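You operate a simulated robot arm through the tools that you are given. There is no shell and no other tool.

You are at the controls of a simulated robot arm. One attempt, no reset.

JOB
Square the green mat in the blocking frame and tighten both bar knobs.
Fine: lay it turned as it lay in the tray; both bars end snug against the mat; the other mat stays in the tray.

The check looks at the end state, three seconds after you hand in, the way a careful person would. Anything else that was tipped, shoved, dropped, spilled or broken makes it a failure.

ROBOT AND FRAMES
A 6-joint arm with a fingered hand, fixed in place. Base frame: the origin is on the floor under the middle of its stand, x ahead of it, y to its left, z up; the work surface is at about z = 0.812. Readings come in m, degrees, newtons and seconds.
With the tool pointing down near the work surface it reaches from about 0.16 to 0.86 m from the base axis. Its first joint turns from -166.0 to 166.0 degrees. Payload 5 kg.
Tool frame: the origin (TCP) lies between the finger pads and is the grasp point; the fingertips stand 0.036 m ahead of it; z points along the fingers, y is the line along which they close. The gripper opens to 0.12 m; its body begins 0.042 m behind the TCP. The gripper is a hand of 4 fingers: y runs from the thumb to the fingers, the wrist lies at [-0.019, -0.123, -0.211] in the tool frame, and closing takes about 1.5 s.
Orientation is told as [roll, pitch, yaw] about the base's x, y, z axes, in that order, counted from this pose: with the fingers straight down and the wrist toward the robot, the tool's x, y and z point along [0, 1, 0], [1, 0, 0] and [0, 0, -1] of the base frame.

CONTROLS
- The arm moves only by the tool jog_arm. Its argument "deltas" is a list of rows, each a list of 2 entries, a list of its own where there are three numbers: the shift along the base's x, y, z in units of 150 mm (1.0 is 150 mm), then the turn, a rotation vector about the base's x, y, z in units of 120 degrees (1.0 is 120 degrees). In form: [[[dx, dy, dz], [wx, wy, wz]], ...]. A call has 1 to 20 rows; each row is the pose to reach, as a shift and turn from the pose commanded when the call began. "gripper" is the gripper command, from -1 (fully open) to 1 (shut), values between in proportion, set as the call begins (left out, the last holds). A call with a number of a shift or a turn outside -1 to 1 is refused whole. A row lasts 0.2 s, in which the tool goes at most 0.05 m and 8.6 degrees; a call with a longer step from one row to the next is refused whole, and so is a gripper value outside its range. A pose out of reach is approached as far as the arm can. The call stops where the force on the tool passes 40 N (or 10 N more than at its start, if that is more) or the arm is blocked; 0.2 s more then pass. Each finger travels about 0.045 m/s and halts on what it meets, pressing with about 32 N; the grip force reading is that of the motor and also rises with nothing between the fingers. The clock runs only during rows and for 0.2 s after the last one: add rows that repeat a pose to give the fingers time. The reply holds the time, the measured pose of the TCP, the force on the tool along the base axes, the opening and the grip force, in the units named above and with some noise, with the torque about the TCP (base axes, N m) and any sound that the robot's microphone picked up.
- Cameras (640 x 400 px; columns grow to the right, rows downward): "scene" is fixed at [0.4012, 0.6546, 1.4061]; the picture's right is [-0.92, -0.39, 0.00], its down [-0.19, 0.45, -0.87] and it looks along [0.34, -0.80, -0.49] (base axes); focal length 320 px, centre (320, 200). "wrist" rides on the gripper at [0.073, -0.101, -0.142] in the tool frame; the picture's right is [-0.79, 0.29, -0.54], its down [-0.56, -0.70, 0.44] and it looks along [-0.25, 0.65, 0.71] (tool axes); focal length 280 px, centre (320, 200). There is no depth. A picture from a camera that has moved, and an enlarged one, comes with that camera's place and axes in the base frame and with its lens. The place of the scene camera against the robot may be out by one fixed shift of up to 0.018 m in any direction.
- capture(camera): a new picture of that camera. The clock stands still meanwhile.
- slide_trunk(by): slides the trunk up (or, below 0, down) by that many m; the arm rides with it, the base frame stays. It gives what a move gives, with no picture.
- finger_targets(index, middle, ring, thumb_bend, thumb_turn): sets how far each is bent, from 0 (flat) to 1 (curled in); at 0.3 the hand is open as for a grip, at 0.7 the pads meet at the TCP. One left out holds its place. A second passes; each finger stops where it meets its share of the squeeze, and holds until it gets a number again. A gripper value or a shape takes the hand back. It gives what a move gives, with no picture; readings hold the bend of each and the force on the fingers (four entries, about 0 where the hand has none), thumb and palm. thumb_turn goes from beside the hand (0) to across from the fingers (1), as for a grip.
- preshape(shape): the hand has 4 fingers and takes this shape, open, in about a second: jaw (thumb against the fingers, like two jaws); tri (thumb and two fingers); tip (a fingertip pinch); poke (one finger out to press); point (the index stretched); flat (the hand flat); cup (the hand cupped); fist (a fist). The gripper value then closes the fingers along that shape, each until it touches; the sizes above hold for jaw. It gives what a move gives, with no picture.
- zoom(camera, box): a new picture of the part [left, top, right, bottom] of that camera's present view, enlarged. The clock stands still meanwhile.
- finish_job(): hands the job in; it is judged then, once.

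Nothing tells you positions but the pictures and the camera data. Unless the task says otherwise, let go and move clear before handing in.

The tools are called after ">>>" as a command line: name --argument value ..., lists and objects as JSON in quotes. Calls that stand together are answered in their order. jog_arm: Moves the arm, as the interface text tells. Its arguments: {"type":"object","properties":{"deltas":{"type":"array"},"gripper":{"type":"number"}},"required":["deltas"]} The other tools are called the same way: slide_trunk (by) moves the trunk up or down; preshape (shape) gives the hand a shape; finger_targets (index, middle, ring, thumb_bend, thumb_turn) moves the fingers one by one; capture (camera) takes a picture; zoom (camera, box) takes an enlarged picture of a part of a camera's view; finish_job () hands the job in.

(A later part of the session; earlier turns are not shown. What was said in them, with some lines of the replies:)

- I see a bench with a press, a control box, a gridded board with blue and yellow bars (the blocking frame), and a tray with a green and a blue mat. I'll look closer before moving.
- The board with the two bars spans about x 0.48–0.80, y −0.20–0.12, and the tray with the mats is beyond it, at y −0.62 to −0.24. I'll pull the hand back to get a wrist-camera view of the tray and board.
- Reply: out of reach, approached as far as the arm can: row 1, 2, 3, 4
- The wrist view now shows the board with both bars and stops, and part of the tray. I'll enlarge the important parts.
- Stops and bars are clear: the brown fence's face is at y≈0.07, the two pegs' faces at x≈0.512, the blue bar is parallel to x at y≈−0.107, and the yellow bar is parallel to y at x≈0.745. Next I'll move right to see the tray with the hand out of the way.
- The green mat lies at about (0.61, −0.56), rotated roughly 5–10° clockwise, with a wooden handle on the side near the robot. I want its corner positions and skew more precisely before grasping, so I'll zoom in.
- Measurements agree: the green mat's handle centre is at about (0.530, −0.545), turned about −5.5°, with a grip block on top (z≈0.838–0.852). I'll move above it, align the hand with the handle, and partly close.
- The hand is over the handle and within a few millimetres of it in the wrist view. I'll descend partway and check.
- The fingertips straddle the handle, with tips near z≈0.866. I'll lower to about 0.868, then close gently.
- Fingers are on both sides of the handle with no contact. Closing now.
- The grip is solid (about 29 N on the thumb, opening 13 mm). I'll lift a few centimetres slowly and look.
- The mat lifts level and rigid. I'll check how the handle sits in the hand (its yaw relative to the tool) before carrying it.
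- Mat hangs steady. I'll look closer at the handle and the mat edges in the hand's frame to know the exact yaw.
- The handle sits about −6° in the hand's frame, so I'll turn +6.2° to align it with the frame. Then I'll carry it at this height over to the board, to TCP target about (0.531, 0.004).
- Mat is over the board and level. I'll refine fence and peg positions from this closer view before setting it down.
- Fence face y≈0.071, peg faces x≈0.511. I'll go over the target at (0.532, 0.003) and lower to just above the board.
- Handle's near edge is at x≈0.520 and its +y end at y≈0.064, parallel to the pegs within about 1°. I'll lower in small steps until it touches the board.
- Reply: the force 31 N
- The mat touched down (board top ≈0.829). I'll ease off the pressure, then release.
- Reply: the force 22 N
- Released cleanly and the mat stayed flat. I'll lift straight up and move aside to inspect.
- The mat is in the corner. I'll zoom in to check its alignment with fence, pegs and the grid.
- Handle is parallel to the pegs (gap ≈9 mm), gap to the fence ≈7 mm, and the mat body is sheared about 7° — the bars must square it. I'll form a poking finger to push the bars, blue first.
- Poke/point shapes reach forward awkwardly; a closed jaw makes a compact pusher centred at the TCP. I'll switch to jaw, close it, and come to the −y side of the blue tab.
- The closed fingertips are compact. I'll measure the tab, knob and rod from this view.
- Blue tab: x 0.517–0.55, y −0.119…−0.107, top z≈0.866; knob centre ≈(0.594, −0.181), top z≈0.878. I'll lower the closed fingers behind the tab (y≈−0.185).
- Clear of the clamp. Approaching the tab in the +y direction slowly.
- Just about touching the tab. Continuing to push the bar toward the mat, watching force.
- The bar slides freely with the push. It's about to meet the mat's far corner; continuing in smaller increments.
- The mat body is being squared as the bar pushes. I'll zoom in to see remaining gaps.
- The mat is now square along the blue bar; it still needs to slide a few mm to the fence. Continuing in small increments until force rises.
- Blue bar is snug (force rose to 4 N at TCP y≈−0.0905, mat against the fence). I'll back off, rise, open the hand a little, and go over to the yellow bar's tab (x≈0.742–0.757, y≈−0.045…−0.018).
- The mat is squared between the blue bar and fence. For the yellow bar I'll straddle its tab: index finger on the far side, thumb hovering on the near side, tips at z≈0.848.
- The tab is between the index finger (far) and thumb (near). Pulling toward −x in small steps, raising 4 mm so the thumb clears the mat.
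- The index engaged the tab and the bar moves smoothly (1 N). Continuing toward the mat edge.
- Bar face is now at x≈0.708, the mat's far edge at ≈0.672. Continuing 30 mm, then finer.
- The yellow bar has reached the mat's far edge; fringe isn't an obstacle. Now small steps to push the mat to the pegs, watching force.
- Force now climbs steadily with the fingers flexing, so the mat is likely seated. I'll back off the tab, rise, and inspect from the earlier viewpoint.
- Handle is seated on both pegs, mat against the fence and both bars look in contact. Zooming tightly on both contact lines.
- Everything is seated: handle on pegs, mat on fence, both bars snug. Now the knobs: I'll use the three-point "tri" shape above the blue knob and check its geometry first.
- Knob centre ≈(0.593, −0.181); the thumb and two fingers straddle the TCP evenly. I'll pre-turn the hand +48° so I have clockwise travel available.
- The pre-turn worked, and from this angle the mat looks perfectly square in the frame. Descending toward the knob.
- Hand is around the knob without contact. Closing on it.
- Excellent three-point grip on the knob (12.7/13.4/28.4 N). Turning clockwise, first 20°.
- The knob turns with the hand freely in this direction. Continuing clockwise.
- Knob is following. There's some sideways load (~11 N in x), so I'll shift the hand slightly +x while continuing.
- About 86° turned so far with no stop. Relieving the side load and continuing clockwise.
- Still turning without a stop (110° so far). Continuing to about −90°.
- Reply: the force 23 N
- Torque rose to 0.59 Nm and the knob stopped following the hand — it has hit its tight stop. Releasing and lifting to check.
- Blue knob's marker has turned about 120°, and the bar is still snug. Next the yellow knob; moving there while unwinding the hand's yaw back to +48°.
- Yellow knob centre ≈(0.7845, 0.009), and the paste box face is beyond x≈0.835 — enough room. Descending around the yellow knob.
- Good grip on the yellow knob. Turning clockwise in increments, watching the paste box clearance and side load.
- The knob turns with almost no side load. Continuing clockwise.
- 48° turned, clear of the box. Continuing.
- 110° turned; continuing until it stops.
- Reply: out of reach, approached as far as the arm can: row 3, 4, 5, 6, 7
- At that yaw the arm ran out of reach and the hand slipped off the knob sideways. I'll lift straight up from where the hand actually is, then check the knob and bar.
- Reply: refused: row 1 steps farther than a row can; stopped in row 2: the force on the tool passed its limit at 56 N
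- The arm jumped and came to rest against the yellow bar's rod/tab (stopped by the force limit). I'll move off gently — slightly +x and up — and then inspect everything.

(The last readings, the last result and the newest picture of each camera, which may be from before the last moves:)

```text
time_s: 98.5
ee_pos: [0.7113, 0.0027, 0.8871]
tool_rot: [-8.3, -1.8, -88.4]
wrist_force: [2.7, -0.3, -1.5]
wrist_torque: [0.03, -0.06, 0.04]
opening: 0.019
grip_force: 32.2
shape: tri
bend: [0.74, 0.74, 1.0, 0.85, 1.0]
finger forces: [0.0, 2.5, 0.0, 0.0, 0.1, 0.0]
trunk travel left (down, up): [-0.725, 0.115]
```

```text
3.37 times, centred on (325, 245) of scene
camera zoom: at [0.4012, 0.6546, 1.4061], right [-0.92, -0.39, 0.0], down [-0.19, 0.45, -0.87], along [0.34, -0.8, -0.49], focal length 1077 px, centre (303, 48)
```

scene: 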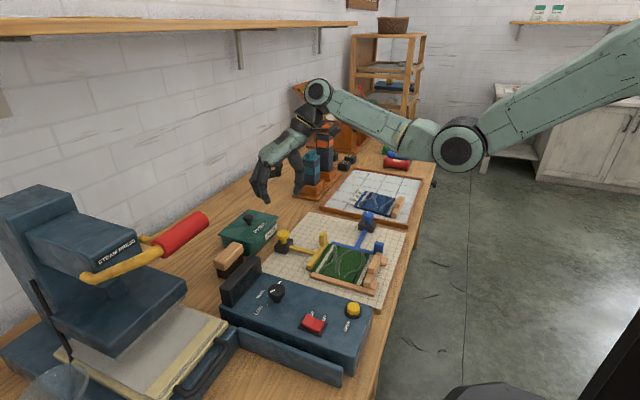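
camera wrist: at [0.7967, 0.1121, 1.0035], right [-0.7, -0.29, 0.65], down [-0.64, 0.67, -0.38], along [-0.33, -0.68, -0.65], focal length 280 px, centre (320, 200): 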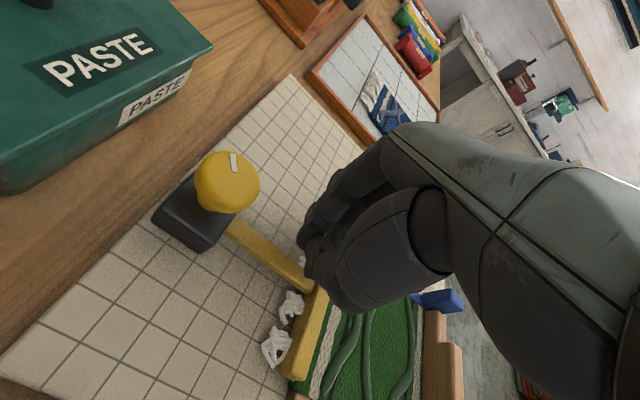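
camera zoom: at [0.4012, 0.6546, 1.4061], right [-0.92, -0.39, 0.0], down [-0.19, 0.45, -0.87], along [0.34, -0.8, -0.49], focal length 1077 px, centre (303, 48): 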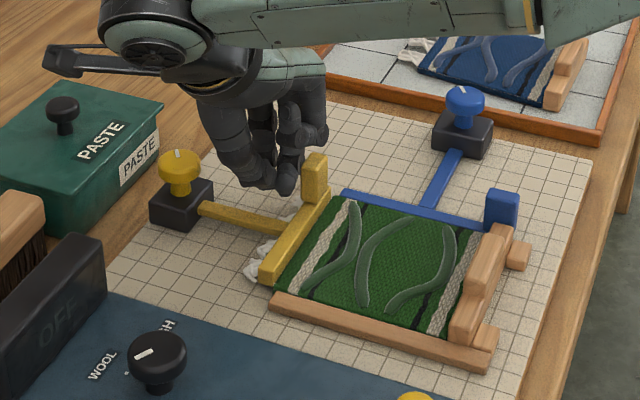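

Force is relieved and the frame looks undisturbed. Continuing up.

>>> jog_arm --deltas '[[[0.03, 0, 0.1], [0, 0, 0]], [[0.03, 0, 0.25], [0, 0, 0]], [[0.03, 0, 0.4], [0, 0, 0]], [[0.03, 0, 0.6], [0, 0, 0]], [[0.03, 0, 0.8], [0, 0, 0]], [[0.03, 0, 0.8], [0, 0, 0]]]'

>>> capture --camera "wrist"

>>> zoom --camera "scene" --box '[230, 190, 420, 300]'

```text
time_s: 99.8
ee_pos: [0.7152, 0.0026, 1.0068]
tool_rot: [-8.3, -1.8, -88.4]
wrist_force: [0.4, 0.3, -0.2]
wrist_torque: [-0.03, -0.04, 0.01]
opening: 0.0193
grip_force: 31.4
shape: tri
bend: [0.74, 0.74, 1.0, 0.85, 1.0]
finger forces: [0.0, 0.0, 0.1, 0.0, 0.0, 0.1]
trunk travel left (down, up): [-0.725, 0.115]
```

```text
taken
camera wrist: at [0.8047, 0.1103, 1.1347], right [-0.7, -0.29, 0.66], down [-0.64, 0.67, -0.38], along [-0.33, -0.68, -0.65], focal length 280 px, centre (320, 200)
```

wrist: 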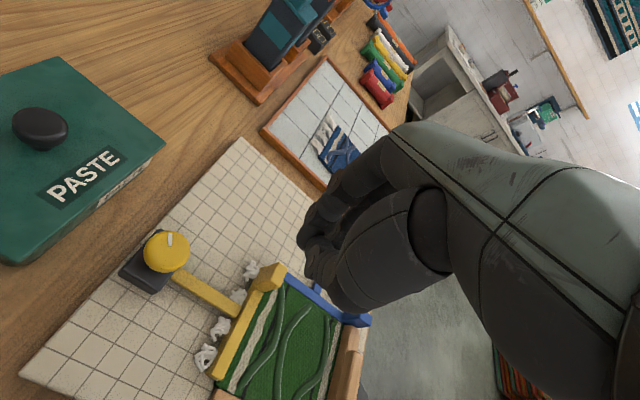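

```text
3.37 times, centred on (325, 245) of scene
camera zoom: at [0.4012, 0.6546, 1.4061], right [-0.92, -0.39, 0.0], down [-0.19, 0.45, -0.87], along [0.34, -0.8, -0.49], focal length 1077 px, centre (303, 48)
```

zoom: 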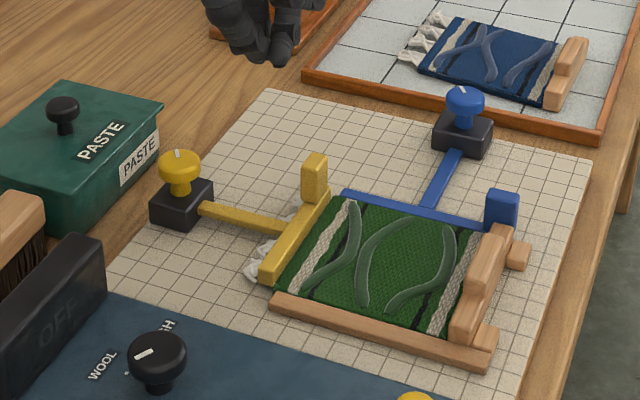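

Hand is clear. I'll compare the two knob markers.

>>> zoom --camera "scene" --box '[345, 205, 385, 235]'

>>> zoom --camera "scene" --box '[265, 225, 305, 260]'

>>> zoom --camera "scene" --box '[290, 225, 400, 305]'

>>> zoom --camera "wrist" --box '[110, 215, 210, 305]'

```text
13.33 times, centred on (365, 220) of scene
camera zoom: at [0.4012, 0.6546, 1.4061], right [-0.92, -0.39, 0.0], down [-0.19, 0.45, -0.87], along [0.34, -0.8, -0.49], focal length 4264 px, centre (-280, -67)
```

zoom: 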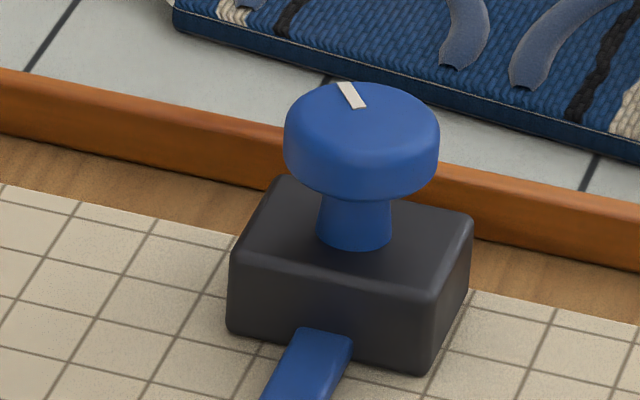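

```text
11.43 times, centred on (285, 242) of scene
camera zoom: at [0.4012, 0.6546, 1.4061], right [-0.92, -0.39, 0.0], down [-0.19, 0.45, -0.87], along [0.34, -0.8, -0.49], focal length 3655 px, centre (720, -286)
```

zoom: 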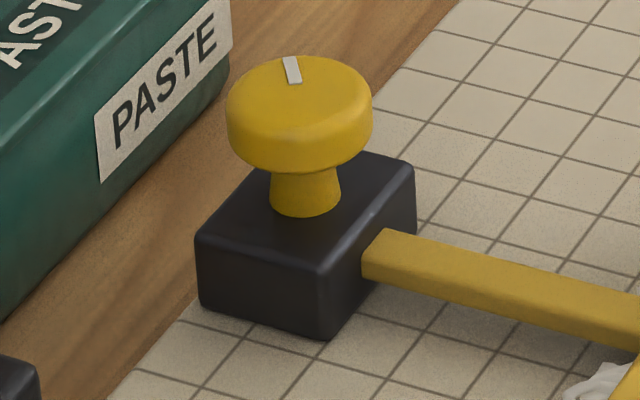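

```text
5.00 times, centred on (345, 265) of scene
camera zoom: at [0.4012, 0.6546, 1.4061], right [-0.92, -0.39, 0.0], down [-0.19, 0.45, -0.87], along [0.34, -0.8, -0.49], focal length 1599 px, centre (195, -125)
```

zoom: 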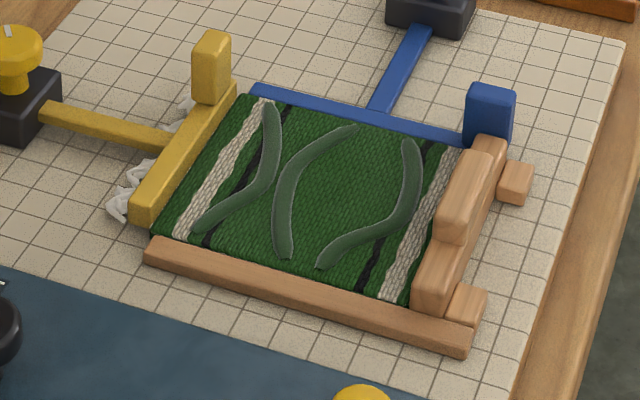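

```text
4.44 times, centred on (160, 260) of wrist
camera zoom: at [0.8047, 0.1103, 1.1347], right [-0.7, -0.29, 0.66], down [-0.64, 0.67, -0.38], along [-0.33, -0.68, -0.65], focal length 1246 px, centre (1031, -67)
```

zoom: 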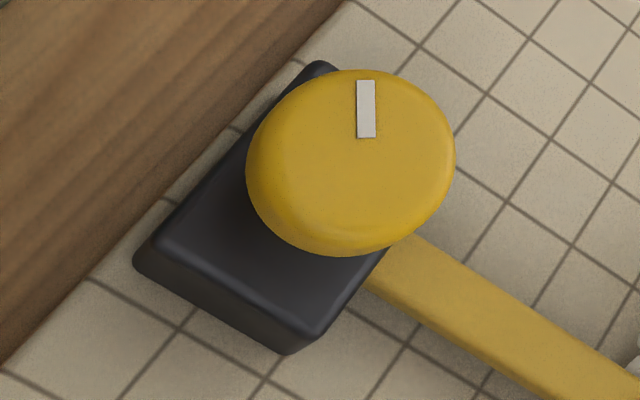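

Blue's marker is at about −58° (at its stop) and yellow's at about −52°, so yellow is a few degrees short of its stop. I'll level the hand, unwind to +48° yaw, and re-grip it.

>>> jog_arm --deltas '[[[0, 0, 0.05], [0.008, -0.034, 0]], [[0, 0, 0.1], [0.0169, -0.0687, 0]], [[0, 0, 0.1], [0.0169, -0.0687, 0]]]' --gripper 0.1

>>> jog_arm --deltas '[[[-0.05, 0, 0], [0, 0, 0.06]], [[-0.1, 0, 0], [0, 0, 0.12]], [[-0.1, 0, 0], [0, 0, 0.18]], [[-0.1, 0, 0], [0, 0, 0.24]], [[-0.1, 0, 0], [0, 0, 0.3]], [[-0.1, 0, 0], [0, 0, 0.36]], [[-0.1, 0, 0], [0, 0, 0.42]], [[-0.1, 0, 0], [0, 0, 0.48]], [[-0.1, 0, 0], [0, 0, 0.54]], [[-0.1, 0, 0], [0, 0, 0.6]], [[-0.1, 0, 0], [0, 0, 0.66]], [[-0.1, 0, 0], [0, 0, 0.72]], [[-0.1, 0, 0], [0, 0, 0.735]], [[-0.1, 0, 0], [0, 0, 0.735]]]'

>>> capture --camera "wrist"

```text
time_s: 100.7
ee_pos: [0.7161, 0.002, 1.0232]
tool_rot: [0.2, 0.1, -88.5]
wrist_force: [0.0, -0.5, -1.0]
wrist_torque: [0.0, -0.05, -0.02]
opening: 0.0537
grip_force: 0.1
shape: tri
bend: [0.74, 0.47, 0.99, 0.72, 1.0]
finger forces: [0.1, 0.1, 0.0, 0.1, 0.1, 0.0]
trunk travel left (down, up): [-0.725, 0.115]
```

```text
time_s: 103.7
ee_pos: [0.6998, 0.0026, 1.0236]
tool_rot: [0.2, 0.0, -0.2]
wrist_force: [0.2, 0.5, -0.3]
wrist_torque: [0.01, 0.06, -0.03]
opening: 0.0535
grip_force: 0.1
shape: tri
bend: [0.74, 0.47, 0.99, 0.72, 1.0]
finger forces: [0.0, 0.1, 0.0, 0.1, 0.0, 0.1]
trunk travel left (down, up): [-0.725, 0.115]
```

```text
taken
camera wrist: at [0.5997, 0.0756, 1.1651], right [0.29, -0.79, 0.54], down [-0.7, -0.56, -0.44], along [0.65, -0.25, -0.72], focal length 280 px, centre (320, 200)
```

wrist: 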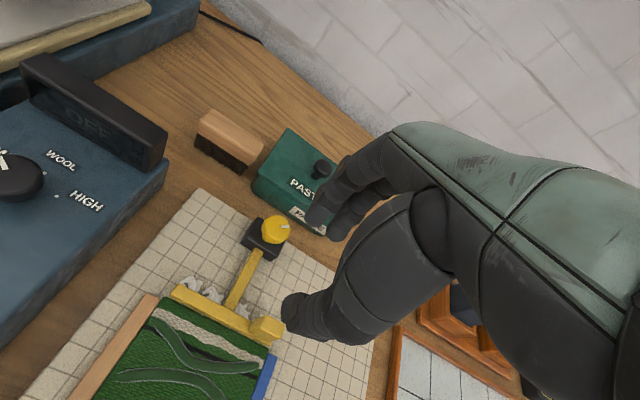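

Level again at yaw 0. Moving over the yellow knob with yaw +48°.

>>> jog_arm --deltas '[[[0.1, 0.02, 0], [0, 0, 0.06]], [[0.2, 0.04, 0], [0, 0, 0.12]], [[0.3, 0.05, 0], [0, 0, 0.18]], [[0.4, 0.057, 0], [0, 0, 0.24]], [[0.5, 0.057, 0], [0, 0, 0.3]], [[0.587, 0.057, 0], [0, 0, 0.36]], [[0.587, 0.057, 0], [0, 0, 0.4]], [[0.587, 0.057, -0.2], [0, 0, 0.4]], [[0.587, 0.057, -0.4], [0, 0, 0.4]], [[0.587, 0.057, -0.6], [0, 0, 0.4]], [[0.587, 0.057, -0.65], [0, 0, 0.4]], [[0.587, 0.057, -0.65], [0, 0, 0.4]]]'

>>> zoom --camera "wrist" --box '[220, 170, 400, 350]'

>>> zoom --camera "scene" --box '[240, 190, 340, 270]'

```text
time_s: 106.2
ee_pos: [0.7872, 0.0121, 0.9247]
tool_rot: [0.2, 0.0, 47.6]
wrist_force: [0.3, -1.3, -0.2]
wrist_torque: [-0.02, 0.01, 0.02]
opening: 0.0536
grip_force: 0.1
shape: tri
bend: [0.74, 0.47, 0.99, 0.72, 1.0]
finger forces: [0.0, 0.1, 0.0, 0.0, 0.1, 0.1]
trunk travel left (down, up): [-0.725, 0.115]
```

```text
2.22 times, centred on (310, 260) of wrist
camera zoom: at [0.6666, -0.0147, 1.0669], right [0.78, -0.32, 0.54], down [-0.06, -0.89, -0.44], along [0.62, 0.32, -0.72], focal length 623 px, centre (342, 67)
```

zoom: 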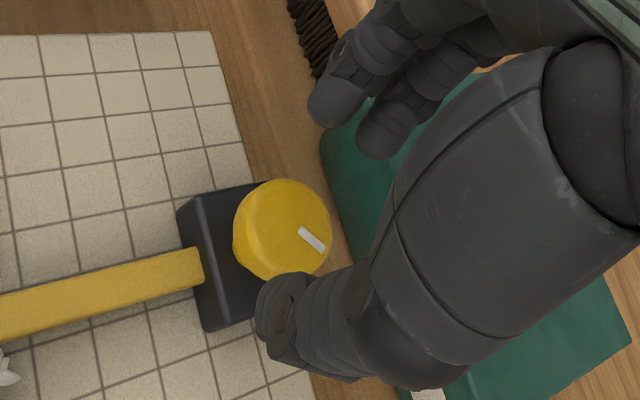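

```text
5.00 times, centred on (290, 230) of scene
camera zoom: at [0.4012, 0.6546, 1.4061], right [-0.92, -0.39, 0.0], down [-0.19, 0.45, -0.87], along [0.34, -0.8, -0.49], focal length 1599 px, centre (470, 50)
```

zoom: 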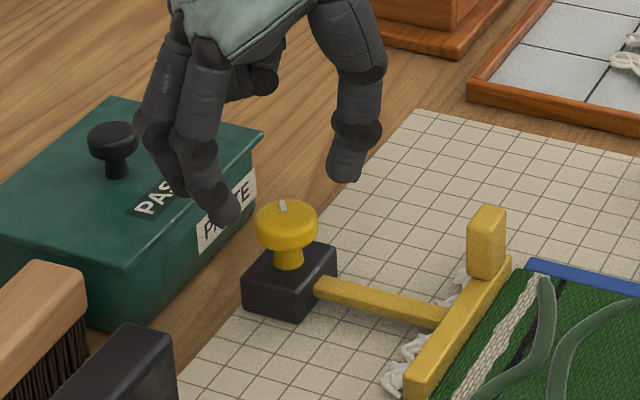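

>>> jog_arm --deltas '[[[0.006, -0.006, -0.07], [0, 0, 0]], [[0.006, -0.006, -0.14], [0, 0, 0]], [[0.006, -0.006, -0.197], [0, 0, 0]], [[0.006, -0.006, -0.197], [0, 0, 0]]]'

>>> jog_arm --deltas '[[[0, 0, 0], [0, 0, 0]], [[0, 0, 0], [0, 0, 0]], [[0, 0, 0], [0, 0, 0]], [[0, 0, 0], [0, 0, 0]], [[0, 0, 0], [0, 0, 0]], [[0, 0, 0], [0, 0, 0]], [[0, 0, 0], [0, 0, 0]]]' --gripper 1.0

>>> jog_arm --deltas '[[[0, 0, 0], [0, 0, -0.03]], [[0, 0, 0], [0, 0, -0.06]], [[0, 0, 0], [0, 0, -0.083]], [[0, 0, 0], [0, 0, -0.083]]]'

>>> zoom --camera "wrist" --box '[220, 170, 400, 350]'

```text
time_s: 107.2
ee_pos: [0.7885, 0.0106, 0.896]
tool_rot: [0.3, -0.1, 47.7]
wrist_force: [-0.5, -0.7, -0.4]
wrist_torque: [-0.03, 0.02, 0.03]
opening: 0.0537
grip_force: 0.1
shape: tri
bend: [0.74, 0.47, 0.99, 0.72, 1.0]
finger forces: [0.0, 0.0, 0.0, 0.1, 0.1, 0.1]
trunk travel left (down, up): [-0.725, 0.115]
```

```text
time_s: 108.8
ee_pos: [0.7877, 0.0113, 0.8965]
tool_rot: [0.2, 0.0, 47.7]
wrist_force: [-0.3, -0.8, -0.1]
wrist_torque: [-0.05, 0.04, 0.0]
opening: 0.0264
grip_force: 32.0
shape: tri
bend: [0.73, 0.6, 1.0, 0.74, 1.0]
finger forces: [13.0, 12.7, 0.0, 0.0, 28.5, 0.0]
trunk travel left (down, up): [-0.725, 0.115]
```

```text
time_s: 109.8
ee_pos: [0.7878, 0.0107, 0.8969]
tool_rot: [0.2, 0.0, 37.9]
wrist_force: [-6.2, 3.2, -1.2]
wrist_torque: [0.09, 0.15, 0.16]
opening: 0.0256
grip_force: 32.2
shape: tri
bend: [0.73, 0.6, 1.0, 0.74, 1.0]
finger forces: [14.5, 13.1, 0.1, 0.1, 31.1, 0.0]
trunk travel left (down, up): [-0.725, 0.115]
```

```text
2.22 times, centred on (310, 260) of wrist
camera zoom: at [0.6642, 0.0064, 1.0382], right [0.71, -0.45, 0.54], down [-0.21, -0.87, -0.44], along [0.67, 0.2, -0.72], focal length 623 px, centre (342, 67)
```

zoom: 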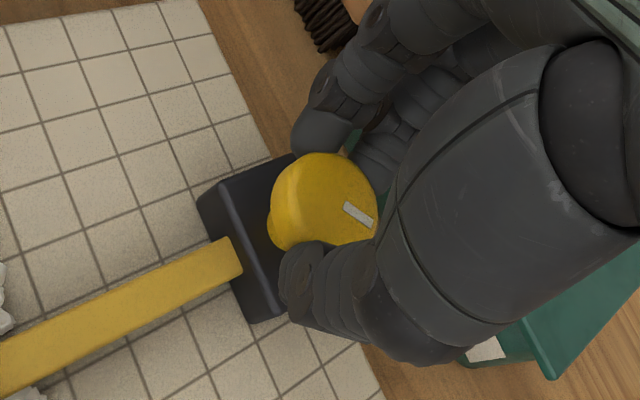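

Torque is building already (0.16 Nm). Turning a bit more to firm it up against the stop.

>>> jog_arm --deltas '[[[0, 0, 0], [0, 0, -0.03]], [[0, 0, 0], [0, 0, -0.06]], [[0, 0, 0], [0, 0, -0.09]], [[0, 0, 0], [0, 0, -0.12]], [[0, 0, 0], [0, 0, -0.12]]]'

>>> zoom --camera "wrist" --box '[220, 170, 400, 350]'

```text
time_s: 111.0
ee_pos: [0.787, 0.0129, 0.8967]
tool_rot: [0.1, 0.0, 23.5]
wrist_force: [-13.1, 11.2, -1.7]
wrist_torque: [0.36, 0.25, 0.38]
opening: 0.0243
grip_force: 32.2
shape: tri
bend: [0.73, 0.6, 1.0, 0.74, 1.0]
finger forces: [16.9, 14.8, 0.1, 0.0, 32.0, 0.1]
trunk travel left (down, up): [-0.725, 0.115]
```

```text
2.22 times, centred on (310, 260) of wrist
camera zoom: at [0.667, 0.0391, 1.038], right [0.58, -0.61, 0.54], down [-0.42, -0.79, -0.44], along [0.7, 0.03, -0.72], focal length 623 px, centre (342, 67)
```

zoom: 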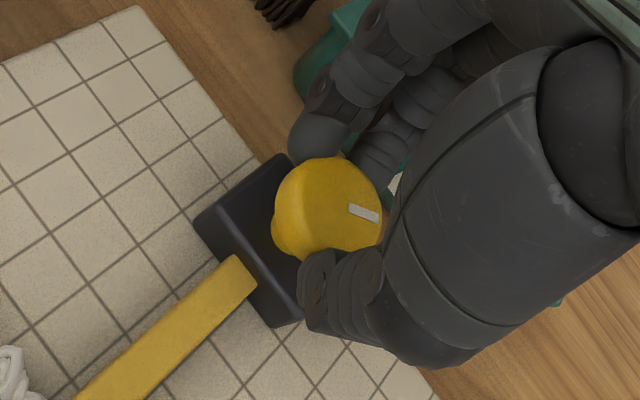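

The knob is at its stop (torque 0.38 Nm, marker no longer following the hand). Releasing and lifting clear.

>>> jog_arm --deltas '[[[0, 0, 0], [0, 0, 0]], [[0, 0, 0], [0, 0, 0]], [[0, 0, 0], [0, 0, 0]], [[0, 0, 0], [0, 0, 0]], [[0, 0, 0], [0, 0, 0]], [[0, 0, 0], [0, 0, 0]]]' --gripper 0.1

>>> jog_arm --deltas '[[[0, 0, 0.1], [0, 0, 0]], [[0, 0, 0.3], [0, 0, 0]], [[0, 0, 0.55], [0, 0, 0]], [[0, 0, 0.85], [0, 0, 0]], [[0, 0, 0.95], [0, 0, 0]]]'

>>> zoom --camera "scene" --box '[230, 190, 420, 310]'

>>> zoom --camera "scene" --box '[265, 225, 305, 260]'

```text
time_s: 112.5
ee_pos: [0.7897, 0.0098, 0.8964]
tool_rot: [0.2, 0.0, 23.3]
wrist_force: [-0.1, -0.1, 0.1]
wrist_torque: [0.01, 0.01, 0.04]
opening: 0.0539
grip_force: 0.0
shape: tri
bend: [0.74, 0.47, 0.99, 0.72, 1.0]
finger forces: [0.0, 0.0, 0.0, 0.0, 0.0, 0.0]
trunk travel left (down, up): [-0.725, 0.115]
```

```text
time_s: 113.7
ee_pos: [0.789, 0.0112, 1.0395]
tool_rot: [0.2, 0.1, 23.4]
wrist_force: [0.0, -0.2, -0.7]
wrist_torque: [-0.01, 0.02, 0.03]
opening: 0.0539
grip_force: 0.1
shape: tri
bend: [0.74, 0.47, 0.99, 0.72, 1.0]
finger forces: [0.0, 0.1, 0.0, 0.0, 0.0, 0.0]
trunk travel left (down, up): [-0.725, 0.115]
```

```text
3.33 times, centred on (325, 250) of scene
camera zoom: at [0.4012, 0.6546, 1.4061], right [-0.92, -0.39, 0.0], down [-0.19, 0.45, -0.87], along [0.34, -0.8, -0.49], focal length 1066 px, centre (303, 33)
```

zoom: 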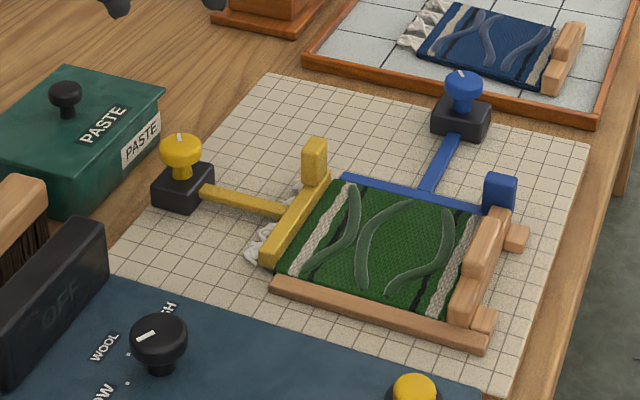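

```text
11.43 times, centred on (285, 242) of scene
camera zoom: at [0.4012, 0.6546, 1.4061], right [-0.92, -0.39, 0.0], down [-0.19, 0.45, -0.87], along [0.34, -0.8, -0.49], focal length 3655 px, centre (720, -286)
```

zoom: 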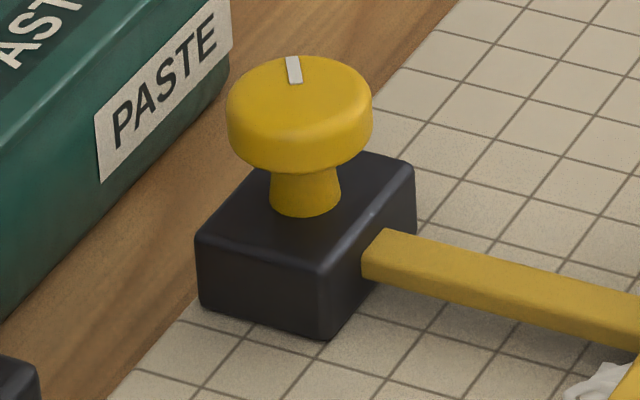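

Both knobs are at their stops. Moving back to the inspection viewpoint to verify snugness.

>>> jog_arm --deltas '[[[-0.2, -0.05, 0.05], [0, 0, -0.05]], [[-0.4, -0.1, 0.1], [0, 0, -0.1]], [[-0.6, -0.15, 0.1], [0, 0, -0.15]], [[-0.8, -0.2, 0.1], [0, 0, -0.195]], [[-1.0, -0.3, 0.1], [0, 0, -0.195]]]'

>>> jog_arm --deltas '[[[-0.25, -0.15, 0], [0, 0, 0]], [[-0.5, -0.3, 0], [0, 0, 0]], [[-0.75, -0.45, 0], [0, 0, 0]], [[-1.0, -0.6, 0], [0, 0, 0]], [[-1.0, -0.7, 0], [0, 0, 0]]]'

>>> jog_arm --deltas '[[[-0.15, -0.05, 0], [0, 0, 0]], [[-0.2, -0.05, 0], [0, 0, 0]], [[-0.2, -0.05, 0], [0, 0, 0]]]'

>>> capture --camera "wrist"

>>> capture --camera "scene"

```text
time_s: 114.8
ee_pos: [0.6394, -0.0339, 1.0542]
tool_rot: [0.2, -0.1, -0.1]
wrist_force: [-0.3, 0.3, 0.1]
wrist_torque: [-0.02, 0.0, 0.01]
opening: 0.0538
grip_force: 0.0
shape: tri
bend: [0.74, 0.47, 0.99, 0.72, 1.0]
finger forces: [0.1, 0.1, 0.1, 0.1, 0.0, 0.1]
trunk travel left (down, up): [-0.725, 0.115]
```

```text
time_s: 116.0
ee_pos: [0.4918, -0.1388, 1.0532]
tool_rot: [0.2, 0.1, 0.0]
wrist_force: [0.2, 0.6, 0.0]
wrist_torque: [0.01, 0.03, 0.02]
opening: 0.0539
grip_force: 0.1
shape: tri
bend: [0.74, 0.47, 0.99, 0.72, 1.0]
finger forces: [0.1, 0.0, 0.1, 0.1, 0.0, 0.0]
trunk travel left (down, up): [-0.725, 0.115]
```

```text
time_s: 116.8
ee_pos: [0.4593, -0.1476, 1.0531]
tool_rot: [0.2, 0.1, 0.0]
wrist_force: [0.1, -0.5, -0.4]
wrist_torque: [0.01, 0.0, 0.01]
opening: 0.0536
grip_force: 0.1
shape: tri
bend: [0.74, 0.47, 0.99, 0.72, 1.0]
finger forces: [0.0, 0.0, 0.0, 0.1, 0.0, 0.0]
trunk travel left (down, up): [-0.725, 0.115]
```

```text
taken
camera wrist: at [0.3587, -0.074, 1.1948], right [0.29, -0.79, 0.54], down [-0.7, -0.56, -0.44], along [0.65, -0.25, -0.72], focal length 280 px, centre (320, 200)
```

wrist: 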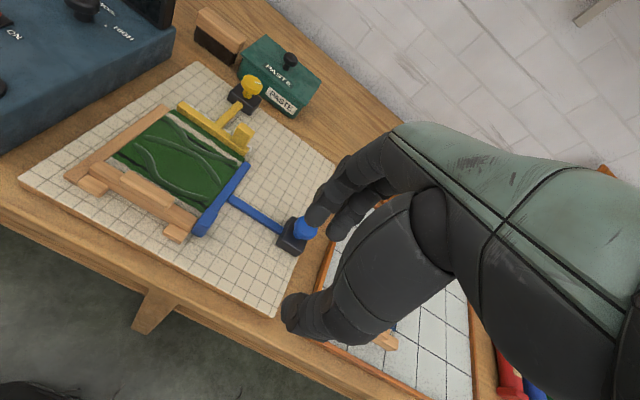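

```text
taken
```

scene: 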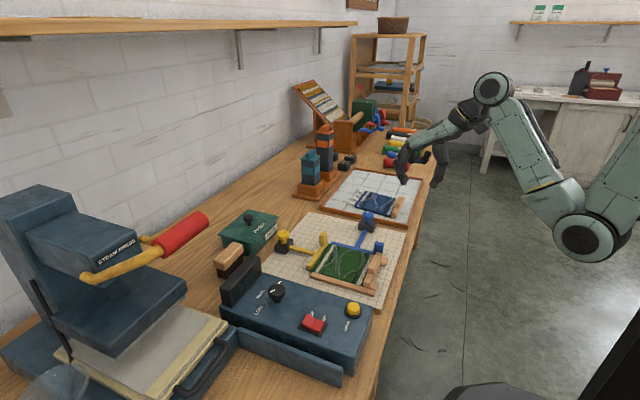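

>>> zoom --camera "wrist" --box '[60, 135, 220, 245]'

>>> zoom --camera "wrist" --box '[165, 92, 265, 167]'

>>> zoom --camera "wrist" --box '[190, 150, 310, 250]'

>>> zoom --camera "wrist" --box '[90, 95, 190, 190]'

>>> zoom --camera "scene" --box '[345, 205, 385, 235]'

```text
3.64 times, centred on (140, 190) of wrist
camera zoom: at [0.3587, -0.074, 1.1948], right [0.29, -0.79, 0.54], down [-0.7, -0.56, -0.44], along [0.65, -0.25, -0.72], focal length 1020 px, centre (974, 236)
```

zoom: 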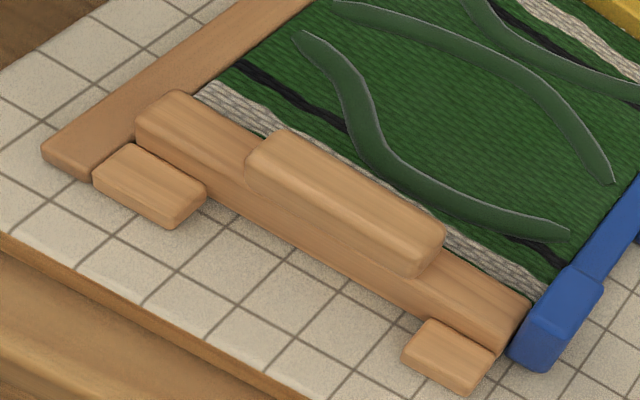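

```text
5.33 times, centred on (215, 130) of wrist
camera zoom: at [0.3587, -0.074, 1.1948], right [0.29, -0.79, 0.54], down [-0.7, -0.56, -0.44], along [0.65, -0.25, -0.72], focal length 1495 px, centre (880, 576)
```

zoom: 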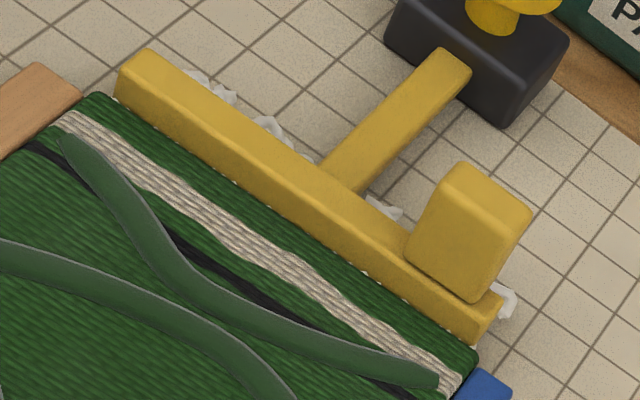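

```text
4.00 times, centred on (250, 200) of wrist
camera zoom: at [0.3587, -0.074, 1.1948], right [0.29, -0.79, 0.54], down [-0.7, -0.56, -0.44], along [0.65, -0.25, -0.72], focal length 1122 px, centre (600, 200)
```

zoom: 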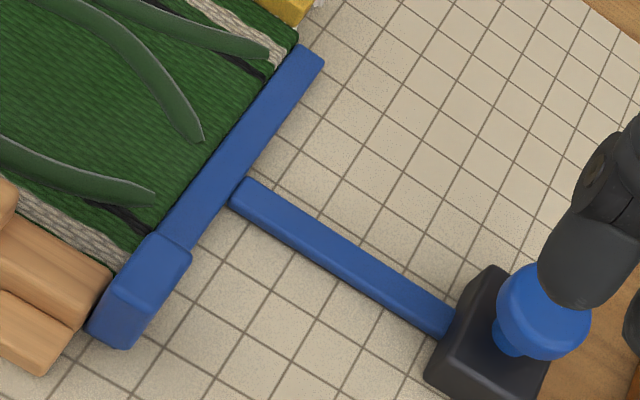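

```text
4.21 times, centred on (140, 142) of wrist
camera zoom: at [0.3587, -0.074, 1.1948], right [0.29, -0.79, 0.54], down [-0.7, -0.56, -0.44], along [0.65, -0.25, -0.72], focal length 1181 px, centre (1078, 442)
```

zoom: 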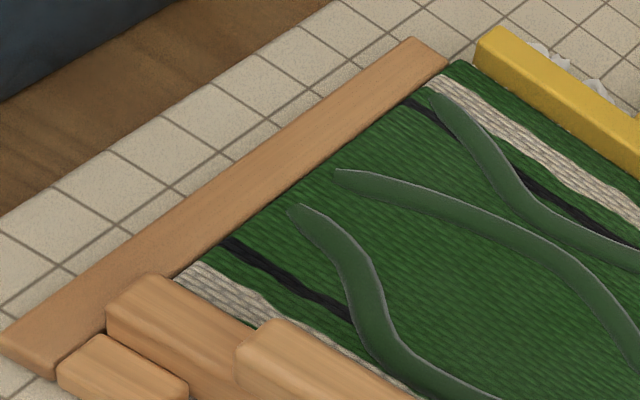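

```text
13.33 times, centred on (365, 220) of scene
camera zoom: at [0.4012, 0.6546, 1.4061], right [-0.92, -0.39, 0.0], down [-0.19, 0.45, -0.87], along [0.34, -0.8, -0.49], focal length 4264 px, centre (-280, -67)
```

zoom: 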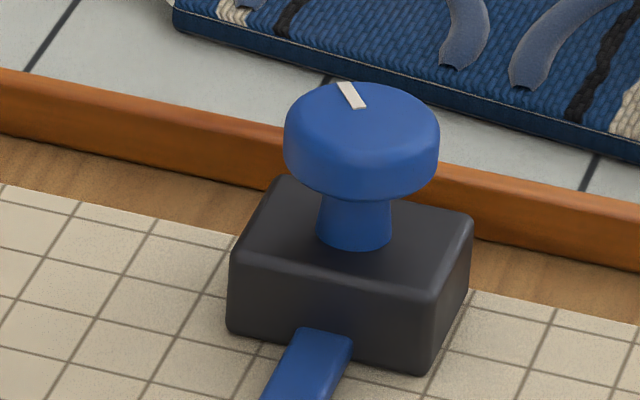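

>>> zoom --camera "wrist" --box '[175, 95, 215, 125]'

>>> zoom --camera "wrist" --box '[225, 135, 265, 165]'

>>> zoom --camera "wrist" --box '[200, 180, 240, 240]'

>>> zoom --camera "scene" --box '[285, 230, 345, 275]'

```text
13.33 times, centred on (195, 110) of wrist
camera zoom: at [0.3587, -0.074, 1.1948], right [0.29, -0.79, 0.54], down [-0.7, -0.56, -0.44], along [0.65, -0.25, -0.72], focal length 3738 px, centre (1987, 1400)
```

zoom: 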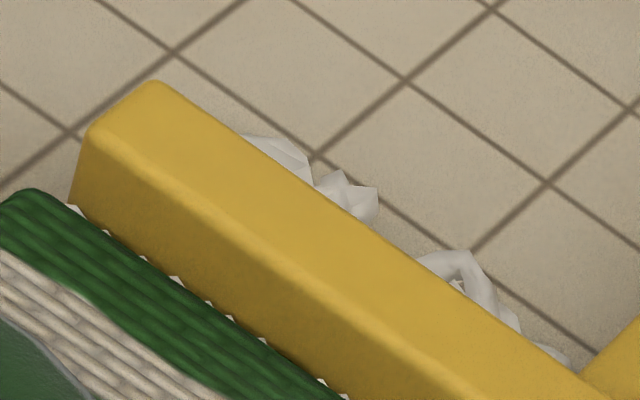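

```text
13.33 times, centred on (245, 150) of wrist
camera zoom: at [0.3587, -0.074, 1.1948], right [0.29, -0.79, 0.54], down [-0.7, -0.56, -0.44], along [0.65, -0.25, -0.72], focal length 3738 px, centre (1320, 867)
```

zoom: 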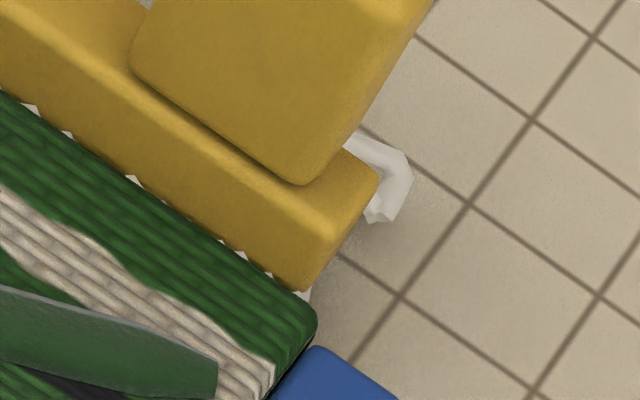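

```text
6.67 times, centred on (220, 210) of wrist
camera zoom: at [0.3587, -0.074, 1.1948], right [0.29, -0.79, 0.54], down [-0.7, -0.56, -0.44], along [0.65, -0.25, -0.72], focal length 1869 px, centre (987, 133)
```

zoom: 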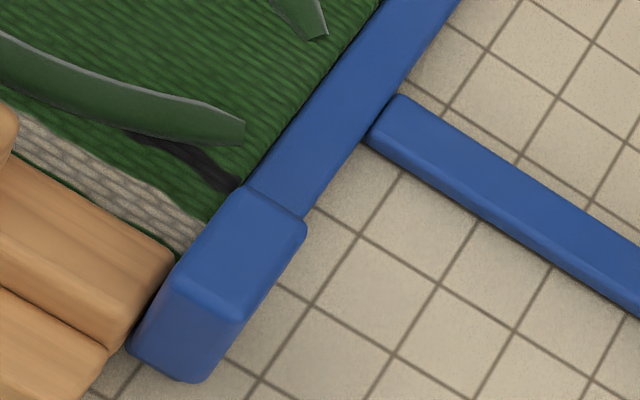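

```text
8.89 times, centred on (315, 252) of scene
camera zoom: at [0.4012, 0.6546, 1.4061], right [-0.92, -0.39, 0.0], down [-0.19, 0.45, -0.87], along [0.34, -0.8, -0.49], focal length 2842 px, centre (364, -267)
```

zoom: 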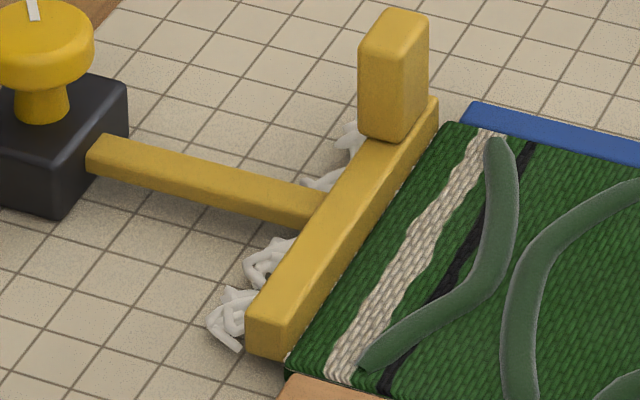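

Both bars sit flush on the mat with no visible gap. The handle is on both pegs, the mat is against the fence, both knobs are at their stops, the blue mat is still in the tray and the hand is clear. Handing in.

>>> finish_job

```text
The job is handed in.
```

I squared the green mat in the blocking frame and turned both bar knobs clockwise to their stops. I've handed the job in; the check result hasn't come back.

- **Mat:** it lies the way round it lay in the tray, handle toward the robot. The handle rests on both pegs and the long edge is against the fence. The mat was skewed in the tray and came square as the blue bar pushed it.
- **Bars:** blue and yellow both sit against the mat, with no gap visible in close-up views.
- **Knobs:** each turned about 110–115° until it stopped turning and my grip slipped on it. I inferred the stops from that and the rising torque; no sound was reported.
- **Other mat:** the blue mat is still in the tray, and in the pictures nothing else looks moved.

**One slip:** at the far end of the yellow knob's turn the arm ran out of reach. The hand came off the knob, and as I backed away it bumped the yellow bar or its rod, with a peak force of 56 N. The bar and mat looked undisturbed afterwards. I re-gripped the knob and confirmed it was at its stop.
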